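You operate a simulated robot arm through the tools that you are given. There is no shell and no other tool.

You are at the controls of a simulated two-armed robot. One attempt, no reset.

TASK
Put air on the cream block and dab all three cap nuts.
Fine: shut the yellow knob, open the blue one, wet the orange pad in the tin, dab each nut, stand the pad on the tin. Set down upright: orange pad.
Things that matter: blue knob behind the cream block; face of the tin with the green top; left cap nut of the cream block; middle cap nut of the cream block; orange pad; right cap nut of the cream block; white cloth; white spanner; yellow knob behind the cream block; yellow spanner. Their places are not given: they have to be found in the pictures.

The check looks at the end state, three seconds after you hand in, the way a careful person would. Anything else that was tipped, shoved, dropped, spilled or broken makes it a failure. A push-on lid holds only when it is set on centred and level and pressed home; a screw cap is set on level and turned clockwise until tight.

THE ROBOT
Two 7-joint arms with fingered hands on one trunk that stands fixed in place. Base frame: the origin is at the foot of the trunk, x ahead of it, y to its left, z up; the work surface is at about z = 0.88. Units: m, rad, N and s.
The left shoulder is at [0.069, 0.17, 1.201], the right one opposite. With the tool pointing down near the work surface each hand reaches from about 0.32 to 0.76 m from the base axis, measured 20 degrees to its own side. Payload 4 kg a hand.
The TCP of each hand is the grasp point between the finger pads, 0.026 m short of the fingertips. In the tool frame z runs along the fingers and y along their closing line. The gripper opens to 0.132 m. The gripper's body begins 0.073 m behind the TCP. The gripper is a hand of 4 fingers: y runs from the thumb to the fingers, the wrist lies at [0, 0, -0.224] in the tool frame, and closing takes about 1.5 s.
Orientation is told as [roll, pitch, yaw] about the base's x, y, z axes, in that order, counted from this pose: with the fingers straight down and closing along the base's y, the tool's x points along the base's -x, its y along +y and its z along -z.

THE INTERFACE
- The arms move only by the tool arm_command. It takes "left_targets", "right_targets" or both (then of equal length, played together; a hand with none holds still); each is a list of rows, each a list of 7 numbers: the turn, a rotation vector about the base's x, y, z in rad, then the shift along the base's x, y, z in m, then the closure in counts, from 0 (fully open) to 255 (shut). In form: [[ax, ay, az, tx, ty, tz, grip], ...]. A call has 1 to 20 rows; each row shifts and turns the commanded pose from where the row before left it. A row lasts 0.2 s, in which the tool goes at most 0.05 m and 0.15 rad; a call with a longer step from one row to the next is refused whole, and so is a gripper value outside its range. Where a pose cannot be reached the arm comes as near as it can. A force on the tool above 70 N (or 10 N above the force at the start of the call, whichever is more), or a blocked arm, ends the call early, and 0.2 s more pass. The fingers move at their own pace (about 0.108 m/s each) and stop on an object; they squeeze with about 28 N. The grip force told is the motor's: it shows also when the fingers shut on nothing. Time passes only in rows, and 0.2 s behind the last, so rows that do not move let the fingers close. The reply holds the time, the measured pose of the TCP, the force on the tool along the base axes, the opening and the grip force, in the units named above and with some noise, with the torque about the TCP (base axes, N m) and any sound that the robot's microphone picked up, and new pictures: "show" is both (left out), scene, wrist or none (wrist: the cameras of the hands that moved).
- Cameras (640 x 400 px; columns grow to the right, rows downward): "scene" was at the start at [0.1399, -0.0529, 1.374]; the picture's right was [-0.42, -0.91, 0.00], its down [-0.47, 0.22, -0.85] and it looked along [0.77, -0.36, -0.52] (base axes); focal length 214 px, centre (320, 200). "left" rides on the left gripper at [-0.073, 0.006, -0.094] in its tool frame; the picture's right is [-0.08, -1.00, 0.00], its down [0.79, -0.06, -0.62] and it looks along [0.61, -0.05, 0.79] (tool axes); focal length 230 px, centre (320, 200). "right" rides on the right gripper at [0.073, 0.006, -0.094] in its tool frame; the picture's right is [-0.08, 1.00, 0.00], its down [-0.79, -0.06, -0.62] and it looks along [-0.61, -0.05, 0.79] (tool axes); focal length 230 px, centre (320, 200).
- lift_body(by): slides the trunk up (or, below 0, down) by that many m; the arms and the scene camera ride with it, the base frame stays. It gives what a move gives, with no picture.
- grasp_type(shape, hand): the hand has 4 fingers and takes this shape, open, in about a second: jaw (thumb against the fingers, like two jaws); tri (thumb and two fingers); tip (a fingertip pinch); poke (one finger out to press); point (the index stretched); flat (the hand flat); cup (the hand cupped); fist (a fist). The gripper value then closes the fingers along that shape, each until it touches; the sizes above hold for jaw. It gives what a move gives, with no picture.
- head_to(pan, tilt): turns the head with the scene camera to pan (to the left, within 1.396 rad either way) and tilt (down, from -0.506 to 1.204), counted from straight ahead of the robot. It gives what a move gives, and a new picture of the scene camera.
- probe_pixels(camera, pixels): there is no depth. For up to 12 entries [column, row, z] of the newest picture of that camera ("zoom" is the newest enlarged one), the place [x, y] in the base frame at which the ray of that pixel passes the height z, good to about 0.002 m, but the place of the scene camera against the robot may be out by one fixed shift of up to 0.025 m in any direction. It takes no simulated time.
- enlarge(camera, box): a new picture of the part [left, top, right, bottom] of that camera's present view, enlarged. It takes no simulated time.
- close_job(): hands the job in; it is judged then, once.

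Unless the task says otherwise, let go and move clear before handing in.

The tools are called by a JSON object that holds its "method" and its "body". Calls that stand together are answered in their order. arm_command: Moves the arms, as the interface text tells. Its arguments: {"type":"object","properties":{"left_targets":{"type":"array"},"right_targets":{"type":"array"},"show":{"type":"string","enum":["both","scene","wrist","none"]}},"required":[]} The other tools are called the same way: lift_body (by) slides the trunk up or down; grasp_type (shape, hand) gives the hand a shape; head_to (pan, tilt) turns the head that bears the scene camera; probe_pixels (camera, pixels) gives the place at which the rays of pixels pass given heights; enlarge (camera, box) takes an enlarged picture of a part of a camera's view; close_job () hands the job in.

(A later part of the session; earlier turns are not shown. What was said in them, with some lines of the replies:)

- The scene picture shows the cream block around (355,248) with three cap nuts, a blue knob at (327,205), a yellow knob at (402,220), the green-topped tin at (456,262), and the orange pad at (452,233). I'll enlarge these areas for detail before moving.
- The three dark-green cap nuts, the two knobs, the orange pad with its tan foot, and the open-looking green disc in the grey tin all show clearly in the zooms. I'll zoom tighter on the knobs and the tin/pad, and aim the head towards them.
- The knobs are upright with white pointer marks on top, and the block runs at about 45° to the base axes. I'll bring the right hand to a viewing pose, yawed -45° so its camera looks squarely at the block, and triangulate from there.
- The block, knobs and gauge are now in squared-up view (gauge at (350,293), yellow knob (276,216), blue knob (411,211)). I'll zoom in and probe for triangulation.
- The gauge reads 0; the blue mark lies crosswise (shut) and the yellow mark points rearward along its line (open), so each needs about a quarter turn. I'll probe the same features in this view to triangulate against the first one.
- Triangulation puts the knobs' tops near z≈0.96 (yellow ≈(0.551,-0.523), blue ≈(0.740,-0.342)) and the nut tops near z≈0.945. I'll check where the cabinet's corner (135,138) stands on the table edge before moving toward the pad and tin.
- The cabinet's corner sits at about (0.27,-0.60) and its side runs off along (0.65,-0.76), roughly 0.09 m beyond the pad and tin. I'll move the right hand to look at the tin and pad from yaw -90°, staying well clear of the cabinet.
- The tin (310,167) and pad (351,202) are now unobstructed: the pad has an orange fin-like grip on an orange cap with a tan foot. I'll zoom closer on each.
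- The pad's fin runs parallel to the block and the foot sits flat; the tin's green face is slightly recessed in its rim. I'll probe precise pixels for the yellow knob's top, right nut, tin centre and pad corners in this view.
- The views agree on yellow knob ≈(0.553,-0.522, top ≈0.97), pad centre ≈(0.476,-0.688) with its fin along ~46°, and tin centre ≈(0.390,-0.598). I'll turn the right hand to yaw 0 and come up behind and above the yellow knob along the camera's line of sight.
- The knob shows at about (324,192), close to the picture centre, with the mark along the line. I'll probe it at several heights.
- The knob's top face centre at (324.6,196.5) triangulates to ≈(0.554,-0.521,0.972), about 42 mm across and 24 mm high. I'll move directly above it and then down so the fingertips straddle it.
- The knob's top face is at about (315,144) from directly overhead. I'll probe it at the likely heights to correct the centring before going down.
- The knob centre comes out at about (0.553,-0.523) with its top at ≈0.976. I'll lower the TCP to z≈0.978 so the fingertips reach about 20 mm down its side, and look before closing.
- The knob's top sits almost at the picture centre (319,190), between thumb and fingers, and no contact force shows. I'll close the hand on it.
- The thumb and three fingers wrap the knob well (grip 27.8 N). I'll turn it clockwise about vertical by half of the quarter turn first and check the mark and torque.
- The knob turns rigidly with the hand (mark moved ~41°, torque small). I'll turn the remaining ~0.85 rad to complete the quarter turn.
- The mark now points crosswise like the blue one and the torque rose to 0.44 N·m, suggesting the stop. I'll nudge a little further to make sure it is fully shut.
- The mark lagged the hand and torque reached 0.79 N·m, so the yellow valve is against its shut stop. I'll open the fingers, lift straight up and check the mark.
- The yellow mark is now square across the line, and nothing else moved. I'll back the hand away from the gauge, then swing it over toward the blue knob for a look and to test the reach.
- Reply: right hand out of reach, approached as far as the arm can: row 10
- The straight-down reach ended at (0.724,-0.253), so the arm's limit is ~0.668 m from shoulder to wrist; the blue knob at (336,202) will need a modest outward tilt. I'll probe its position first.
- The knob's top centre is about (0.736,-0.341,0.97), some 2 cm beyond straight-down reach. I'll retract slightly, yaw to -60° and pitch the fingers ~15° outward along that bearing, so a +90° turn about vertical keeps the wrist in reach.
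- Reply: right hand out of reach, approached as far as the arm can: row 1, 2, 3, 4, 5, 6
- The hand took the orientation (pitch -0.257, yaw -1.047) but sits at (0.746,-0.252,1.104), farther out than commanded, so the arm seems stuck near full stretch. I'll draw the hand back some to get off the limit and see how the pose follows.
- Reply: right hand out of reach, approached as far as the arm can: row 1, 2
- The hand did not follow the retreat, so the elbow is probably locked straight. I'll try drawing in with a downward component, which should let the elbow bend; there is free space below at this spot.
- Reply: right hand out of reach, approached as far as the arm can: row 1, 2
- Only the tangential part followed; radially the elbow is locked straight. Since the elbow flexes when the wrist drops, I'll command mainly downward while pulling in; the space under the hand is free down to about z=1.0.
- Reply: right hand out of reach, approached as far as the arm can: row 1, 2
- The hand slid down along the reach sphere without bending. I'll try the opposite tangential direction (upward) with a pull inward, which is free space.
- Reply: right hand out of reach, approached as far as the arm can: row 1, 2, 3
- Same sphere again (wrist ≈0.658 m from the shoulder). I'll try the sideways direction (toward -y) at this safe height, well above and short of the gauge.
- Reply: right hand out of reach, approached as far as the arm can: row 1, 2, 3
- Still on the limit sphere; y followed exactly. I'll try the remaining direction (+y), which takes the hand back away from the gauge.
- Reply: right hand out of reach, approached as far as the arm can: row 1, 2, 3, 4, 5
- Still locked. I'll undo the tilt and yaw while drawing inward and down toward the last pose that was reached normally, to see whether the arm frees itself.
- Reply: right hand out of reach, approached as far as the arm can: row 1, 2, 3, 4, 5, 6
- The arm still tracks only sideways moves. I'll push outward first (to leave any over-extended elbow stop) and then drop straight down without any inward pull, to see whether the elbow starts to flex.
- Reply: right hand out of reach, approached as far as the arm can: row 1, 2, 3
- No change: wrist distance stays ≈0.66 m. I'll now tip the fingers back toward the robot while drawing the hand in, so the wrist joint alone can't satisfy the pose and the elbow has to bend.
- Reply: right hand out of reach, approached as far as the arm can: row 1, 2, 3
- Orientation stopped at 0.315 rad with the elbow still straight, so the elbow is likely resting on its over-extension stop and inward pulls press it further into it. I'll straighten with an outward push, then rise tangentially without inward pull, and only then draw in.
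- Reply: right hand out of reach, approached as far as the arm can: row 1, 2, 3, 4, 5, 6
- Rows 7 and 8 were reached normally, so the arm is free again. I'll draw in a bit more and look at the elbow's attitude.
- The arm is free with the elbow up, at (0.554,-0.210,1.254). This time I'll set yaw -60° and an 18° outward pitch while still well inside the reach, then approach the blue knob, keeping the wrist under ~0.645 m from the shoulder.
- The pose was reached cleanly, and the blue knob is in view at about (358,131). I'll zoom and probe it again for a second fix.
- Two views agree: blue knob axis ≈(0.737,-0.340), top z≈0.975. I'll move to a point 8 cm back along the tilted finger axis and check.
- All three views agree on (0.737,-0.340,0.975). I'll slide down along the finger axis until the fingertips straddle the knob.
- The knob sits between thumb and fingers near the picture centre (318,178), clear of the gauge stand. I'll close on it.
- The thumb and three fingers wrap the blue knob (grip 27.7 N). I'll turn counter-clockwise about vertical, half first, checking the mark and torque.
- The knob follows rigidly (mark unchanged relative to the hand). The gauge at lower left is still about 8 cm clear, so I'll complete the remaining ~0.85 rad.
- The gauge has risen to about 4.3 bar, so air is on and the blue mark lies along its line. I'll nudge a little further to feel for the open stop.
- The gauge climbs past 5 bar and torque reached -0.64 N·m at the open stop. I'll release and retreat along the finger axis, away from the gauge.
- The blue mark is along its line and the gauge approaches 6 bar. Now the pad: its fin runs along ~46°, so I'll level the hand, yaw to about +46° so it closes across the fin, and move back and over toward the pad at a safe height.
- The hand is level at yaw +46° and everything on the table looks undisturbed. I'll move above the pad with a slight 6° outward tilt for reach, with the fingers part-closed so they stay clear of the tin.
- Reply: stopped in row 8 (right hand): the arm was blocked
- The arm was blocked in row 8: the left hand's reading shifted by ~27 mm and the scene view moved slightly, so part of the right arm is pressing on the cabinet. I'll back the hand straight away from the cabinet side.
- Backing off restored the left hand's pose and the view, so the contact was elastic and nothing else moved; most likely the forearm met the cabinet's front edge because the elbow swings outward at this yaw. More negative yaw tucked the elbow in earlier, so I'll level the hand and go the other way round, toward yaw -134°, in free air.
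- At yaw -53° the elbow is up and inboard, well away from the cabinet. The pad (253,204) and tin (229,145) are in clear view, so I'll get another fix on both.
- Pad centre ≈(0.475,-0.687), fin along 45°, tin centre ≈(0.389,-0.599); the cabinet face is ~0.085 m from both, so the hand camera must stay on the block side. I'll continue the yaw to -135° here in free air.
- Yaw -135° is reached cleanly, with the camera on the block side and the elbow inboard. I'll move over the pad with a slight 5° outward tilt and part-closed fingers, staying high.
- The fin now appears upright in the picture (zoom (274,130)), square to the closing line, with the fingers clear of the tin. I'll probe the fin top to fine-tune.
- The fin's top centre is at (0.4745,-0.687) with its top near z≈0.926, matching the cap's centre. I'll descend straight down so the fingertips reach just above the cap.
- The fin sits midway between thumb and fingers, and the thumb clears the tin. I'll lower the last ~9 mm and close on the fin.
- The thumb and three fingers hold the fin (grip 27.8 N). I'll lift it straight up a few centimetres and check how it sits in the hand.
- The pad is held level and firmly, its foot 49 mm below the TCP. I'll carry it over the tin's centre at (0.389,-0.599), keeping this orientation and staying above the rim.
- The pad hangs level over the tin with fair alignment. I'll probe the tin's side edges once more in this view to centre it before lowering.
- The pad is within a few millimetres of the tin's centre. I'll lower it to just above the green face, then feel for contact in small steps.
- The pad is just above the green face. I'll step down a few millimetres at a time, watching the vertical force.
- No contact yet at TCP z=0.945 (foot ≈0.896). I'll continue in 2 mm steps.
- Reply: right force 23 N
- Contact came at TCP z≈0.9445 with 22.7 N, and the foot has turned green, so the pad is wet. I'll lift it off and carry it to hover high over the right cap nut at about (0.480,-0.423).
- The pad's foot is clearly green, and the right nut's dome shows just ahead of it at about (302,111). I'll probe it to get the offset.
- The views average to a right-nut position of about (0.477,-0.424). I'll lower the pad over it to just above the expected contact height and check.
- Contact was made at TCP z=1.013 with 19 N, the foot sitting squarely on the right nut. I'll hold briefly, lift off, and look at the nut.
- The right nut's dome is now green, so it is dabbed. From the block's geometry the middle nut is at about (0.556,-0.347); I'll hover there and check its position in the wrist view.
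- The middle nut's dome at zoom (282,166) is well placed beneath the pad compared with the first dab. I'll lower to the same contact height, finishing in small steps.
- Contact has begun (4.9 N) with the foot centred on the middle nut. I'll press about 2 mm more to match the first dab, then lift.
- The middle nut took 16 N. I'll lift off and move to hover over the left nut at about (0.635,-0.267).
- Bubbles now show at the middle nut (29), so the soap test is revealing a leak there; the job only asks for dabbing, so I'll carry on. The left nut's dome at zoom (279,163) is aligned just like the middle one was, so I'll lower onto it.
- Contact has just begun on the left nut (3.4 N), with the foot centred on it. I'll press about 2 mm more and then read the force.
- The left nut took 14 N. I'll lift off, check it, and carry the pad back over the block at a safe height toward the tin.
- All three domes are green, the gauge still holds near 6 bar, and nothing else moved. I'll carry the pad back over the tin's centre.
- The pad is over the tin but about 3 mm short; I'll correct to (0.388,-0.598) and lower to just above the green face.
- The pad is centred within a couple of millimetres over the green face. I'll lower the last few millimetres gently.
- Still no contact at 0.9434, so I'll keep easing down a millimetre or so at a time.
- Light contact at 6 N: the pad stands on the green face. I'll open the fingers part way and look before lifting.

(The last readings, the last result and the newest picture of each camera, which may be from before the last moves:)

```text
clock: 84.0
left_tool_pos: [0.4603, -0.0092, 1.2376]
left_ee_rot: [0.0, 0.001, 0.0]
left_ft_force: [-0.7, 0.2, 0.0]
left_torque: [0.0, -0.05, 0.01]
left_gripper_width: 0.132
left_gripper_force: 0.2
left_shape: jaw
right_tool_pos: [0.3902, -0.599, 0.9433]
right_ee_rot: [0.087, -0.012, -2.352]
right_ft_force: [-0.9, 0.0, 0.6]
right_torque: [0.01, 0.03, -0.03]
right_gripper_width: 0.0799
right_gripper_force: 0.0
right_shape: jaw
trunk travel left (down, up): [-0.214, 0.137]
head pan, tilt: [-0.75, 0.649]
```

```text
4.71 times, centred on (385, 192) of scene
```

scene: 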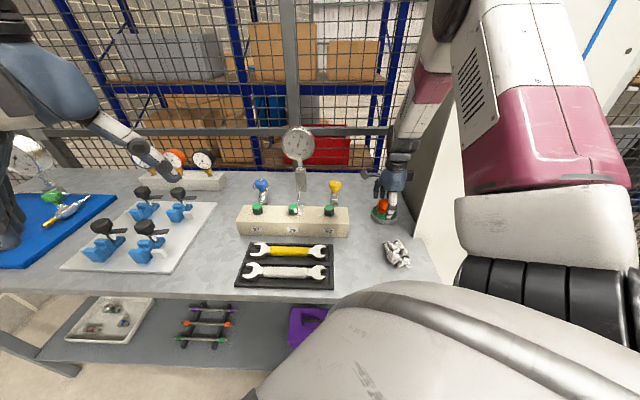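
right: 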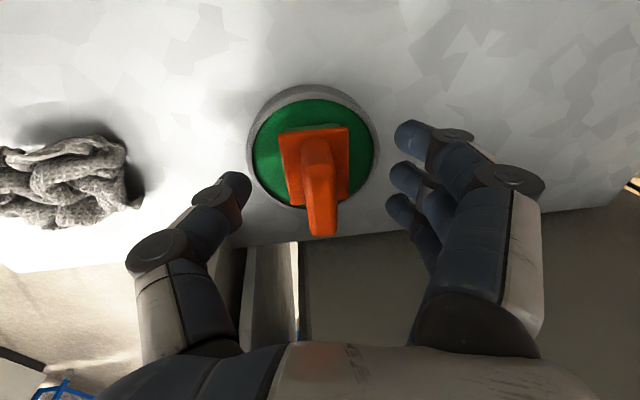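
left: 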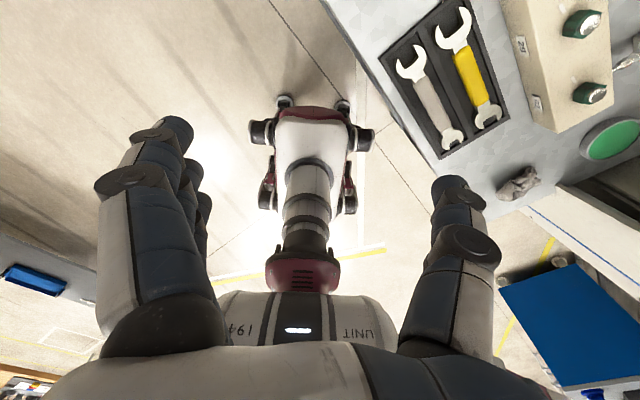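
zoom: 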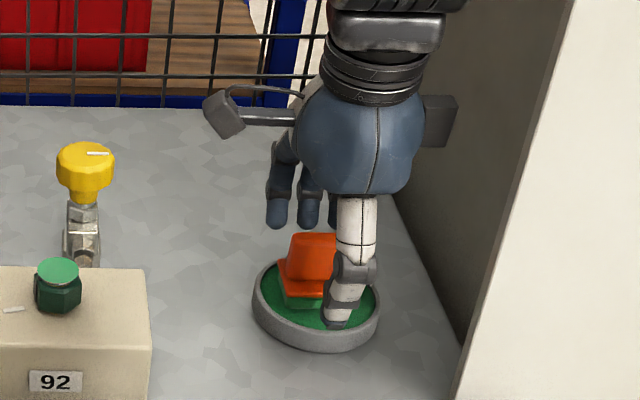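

The pad stands on the green face on its own, centred and upright. I'll lift the hand straight up and then clear of the tin.

{"method": "arm_command", "body": {"right_targets": [[0, 0, 0, 0, 0, 0.02, 100], [0, 0, 0, 0, 0, 0.035, 100], [0, 0, 0, 0, 0, 0.04, 100], [0, 0, 0, 0.01, 0.03, 0.03, 60], [0, 0, 0, 0.01, 0.04, 0.02, 0], [0, 0, 0, 0.01, 0.04, 0.01, 0], [0, 0, 0, 0.01, 0.04, 0, 0], [0, 0, 0, 0, 0, 0, 0]], "show": "both"}}

{"method": "enlarge", "body": {"camera": "scene", "box": [350, 150, 420, 235]}}

{"method": "enlarge", "body": {"camera": "right", "box": [240, 20, 440, 230]}}

```text
clock: 85.8
left_tool_pos: [0.4604, -0.0085, 1.2381]
left_ee_rot: [-0.001, 0.0, 0.002]
left_ft_force: [0.5, 0.3, -0.1]
left_torque: [0.01, 0.02, -0.02]
left_gripper_width: 0.1319
left_gripper_force: 0.1
left_shape: jaw
right_tool_pos: [0.4307, -0.448, 1.0992]
right_ee_rot: [0.087, -0.009, -2.353]
right_ft_force: [-0.7, -0.3, 0.8]
right_torque: [0.01, -0.03, 0.02]
right_gripper_width: 0.1319
right_gripper_force: 0.0
right_shape: jaw
trunk travel left (down, up): [-0.214, 0.137]
head pan, tilt: [-0.75, 0.649]
```

scene: 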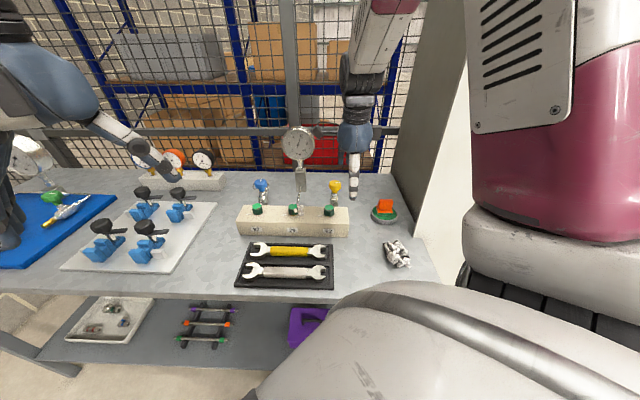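
right: 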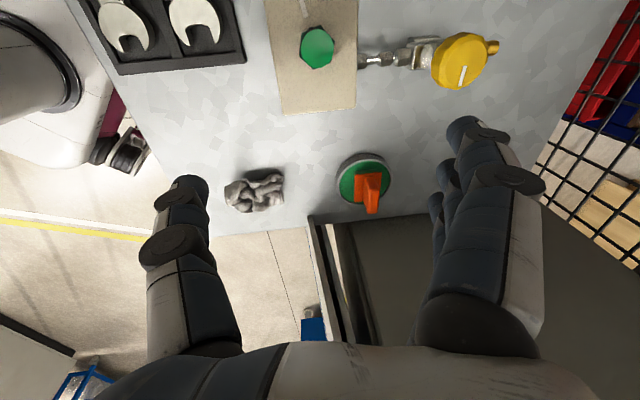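

```text
4.71 times, centred on (385, 192) of scene
```

zoom: 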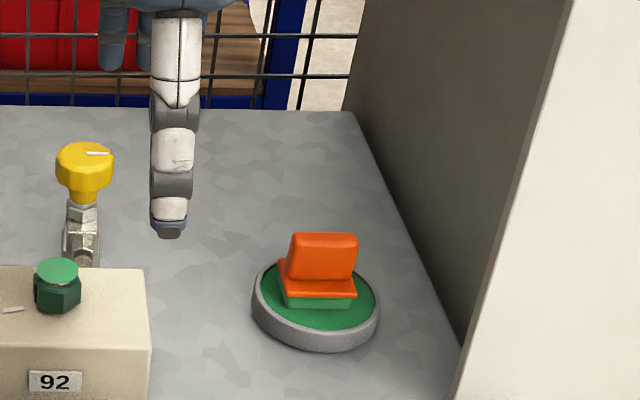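

```text
1.90 times, centred on (340, 125) of right
```

zoom: 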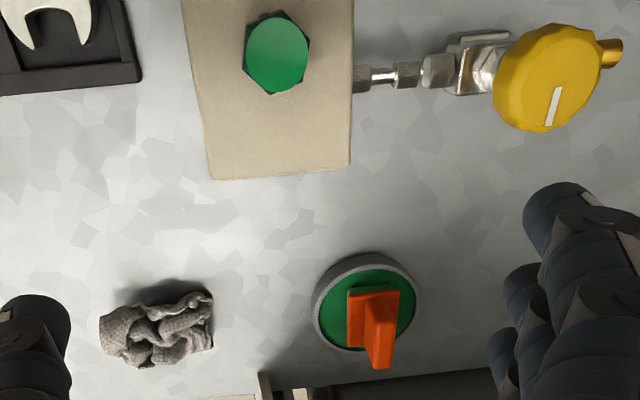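

The pad stands upright inside the tin's rim, all three domes are green, and the yellow mark is crosswise. I'll raise the hand to a clear position and take a last look at everything.

{"method": "arm_command", "body": {"right_targets": [[0, 0, 0, 0, 0.01, 0.04, 0], [0, 0, 0, 0, 0.01, 0.04, 0], [0, 0, 0, -0.02, 0.02, 0.03, 0], [0, 0, 0, -0.02, 0.02, 0.02, 0], [0, 0, 0, 0, 0, 0, 0]], "show": "both"}}

{"method": "enlarge", "body": {"camera": "scene", "box": [220, 110, 440, 300]}}

{"method": "enlarge", "body": {"camera": "scene", "box": [235, 115, 345, 225]}}

```text
clock: 87.0
left_tool_pos: [0.4613, -0.008, 1.2372]
left_ee_rot: [0.0, 0.001, 0.001]
left_ft_force: [0.2, 0.0, -0.2]
left_torque: [0.01, -0.01, 0.01]
left_gripper_width: 0.1315
left_gripper_force: 0.2
left_shape: jaw
right_tool_pos: [0.3897, -0.3944, 1.2236]
right_ee_rot: [0.071, 0.005, -2.356]
right_ft_force: [0.1, -0.7, -0.3]
right_torque: [0.03, 0.0, 0.0]
right_gripper_width: 0.132
right_gripper_force: 0.1
right_shape: jaw
trunk travel left (down, up): [-0.214, 0.137]
head pan, tilt: [-0.75, 0.649]
```

scene: 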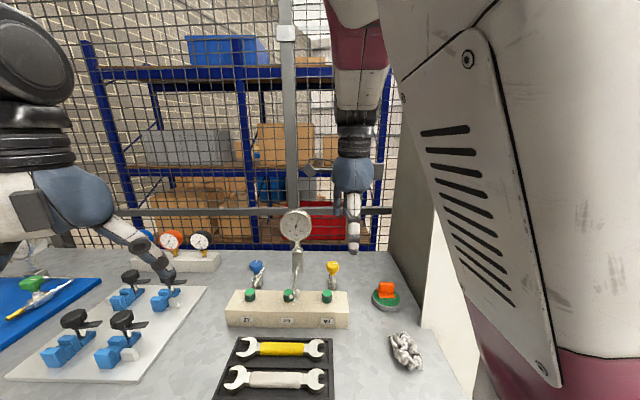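
right: 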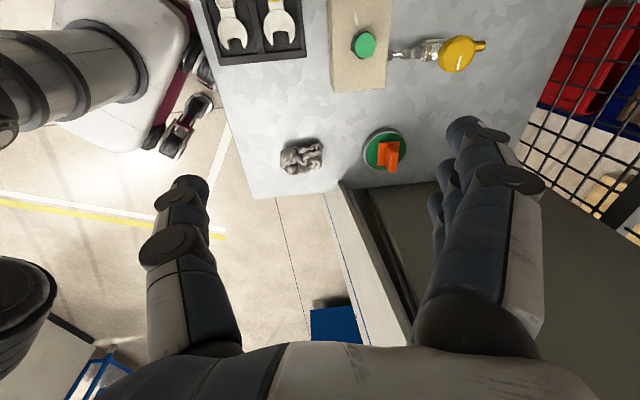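

```text
2.11 times, centred on (330, 205) of scene
```

zoom: 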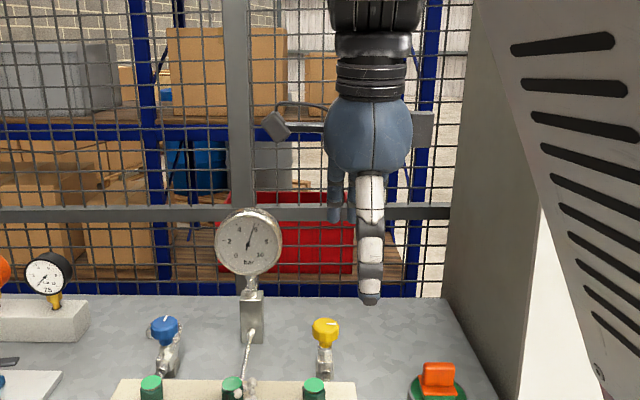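

```text
3.64 times, centred on (290, 170) of scene
```

zoom: 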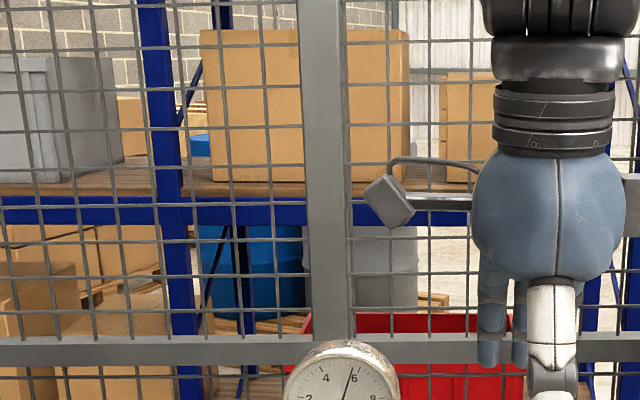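

The scene view has tipped up although the head angle reads the same, and the hand's tilt changed slightly, so the raised upper arm is brushing the head. I'll reverse the last moves to relieve it.

{"method": "arm_command", "body": {"right_targets": [[0, 0, 0, 0.02, -0.02, -0.02, 0], [0, 0, 0, 0.02, -0.02, -0.03, 0], [0, 0, 0, 0, -0.01, -0.03, 0], [0, 0, 0, 0, 0, 0, 0]], "show": "both"}}

```text
clock: 88.0
left_tool_pos: [0.4592, -0.0079, 1.2375]
left_ee_rot: [-0.001, -0.002, 0.0]
left_ft_force: [0.4, 0.3, -0.7]
left_torque: [0.01, -0.02, 0.01]
left_gripper_width: 0.1316
left_gripper_force: 0.2
left_shape: jaw
right_tool_pos: [0.4308, -0.4399, 1.1473]
right_ee_rot: [0.09, -0.012, -2.353]
right_ft_force: [0.3, 0.0, -0.7]
right_torque: [-0.01, -0.02, 0.02]
right_gripper_width: 0.1318
right_gripper_force: 0.1
right_shape: jaw
trunk travel left (down, up): [-0.214, 0.137]
head pan, tilt: [-0.75, 0.649]
```

scene: 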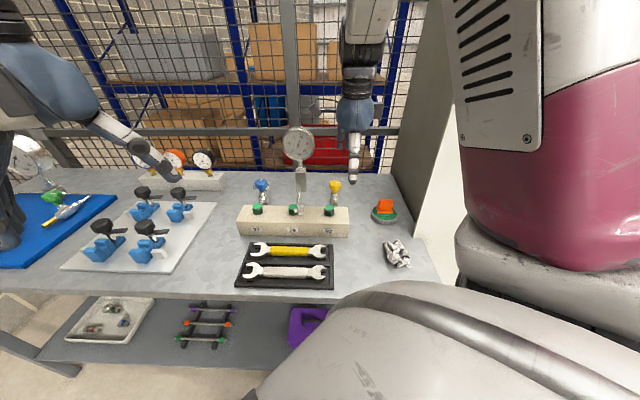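
right: 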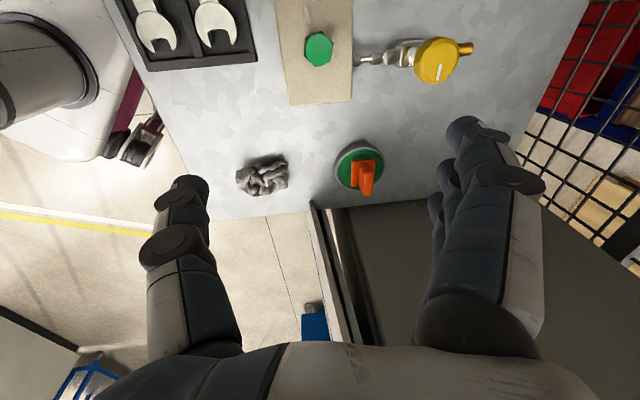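

The view is back to normal and the hand hangs clear at (0.431,-0.440,1.147), open and holding nothing. I'll do one last close check of the gauge, knobs, nuts, pad and tools.

{"method": "enlarge", "body": {"camera": "scene", "box": [230, 110, 430, 300]}}

{"method": "enlarge", "body": {"camera": "scene", "box": [245, 120, 350, 225]}}

{"method": "enlarge", "body": {"camera": "right", "box": [320, 120, 400, 210]}}

```text
2.11 times, centred on (330, 205) of scene
```

zoom: 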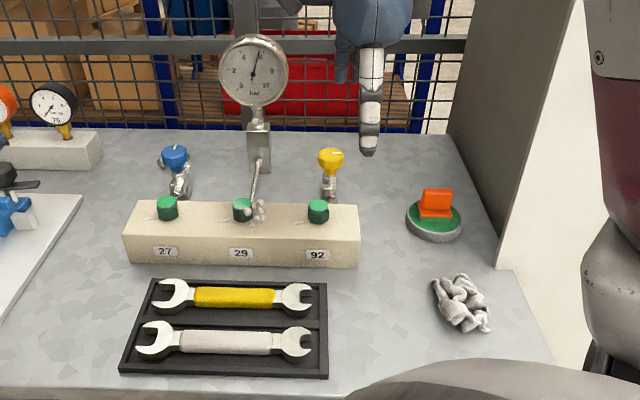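

```text
3.81 times, centred on (298, 172) of scene
```

zoom: 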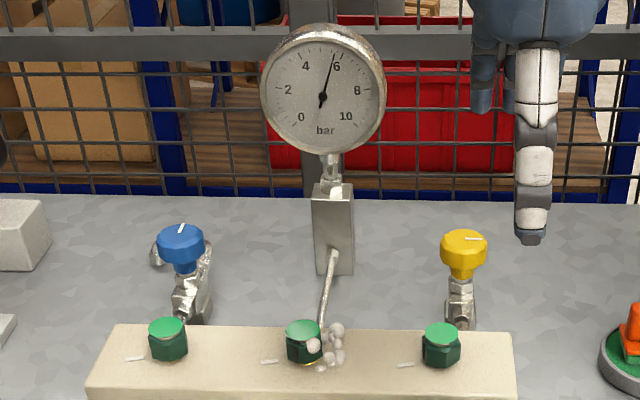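

```text
4.44 times, centred on (360, 165) of right
```

zoom: 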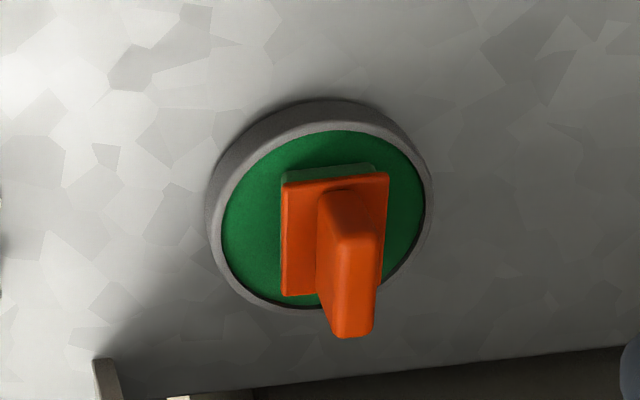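

The gauge reads about 5.8 bar, with blue open along its line and yellow shut crosswise. All three nuts are dabbed green, and bubbles show a leak at nut 29. The pad stands upright on the tin's face, and the spanners and cloth haven't moved. Both hands are clear, so I'm handing the job in.

{"method": "close_job", "body": {}}

```text
The job is handed in.
```

The job is done and handed in: the cream block has air on it and all three cap nuts are dabbed. **The middle nut (29) is bubbling, so it leaks.** I left it alone because tightening wasn't part of the task.

- **Air:** I turned the yellow knob to its shut stop and the blue knob to its open stop. The gauge rose from 0 to about 5.8 bar and stayed near there.
- **Dabbing:** I wet the orange pad in the tin and pressed it on each nut, and all three domes turned green. The left (27) and right (92) nuts showed no bubbles.
- **Pad:** It is standing upright on the green face of the tin, inside the rim.
- **Contacts:** On the first approach to the pad, the right arm pressed briefly against the cabinet. Near the end the same arm brushed the robot's own head. I backed off both times, and in the last pictures I saw nothing tipped or moved. The spanners and cloth were not touched.
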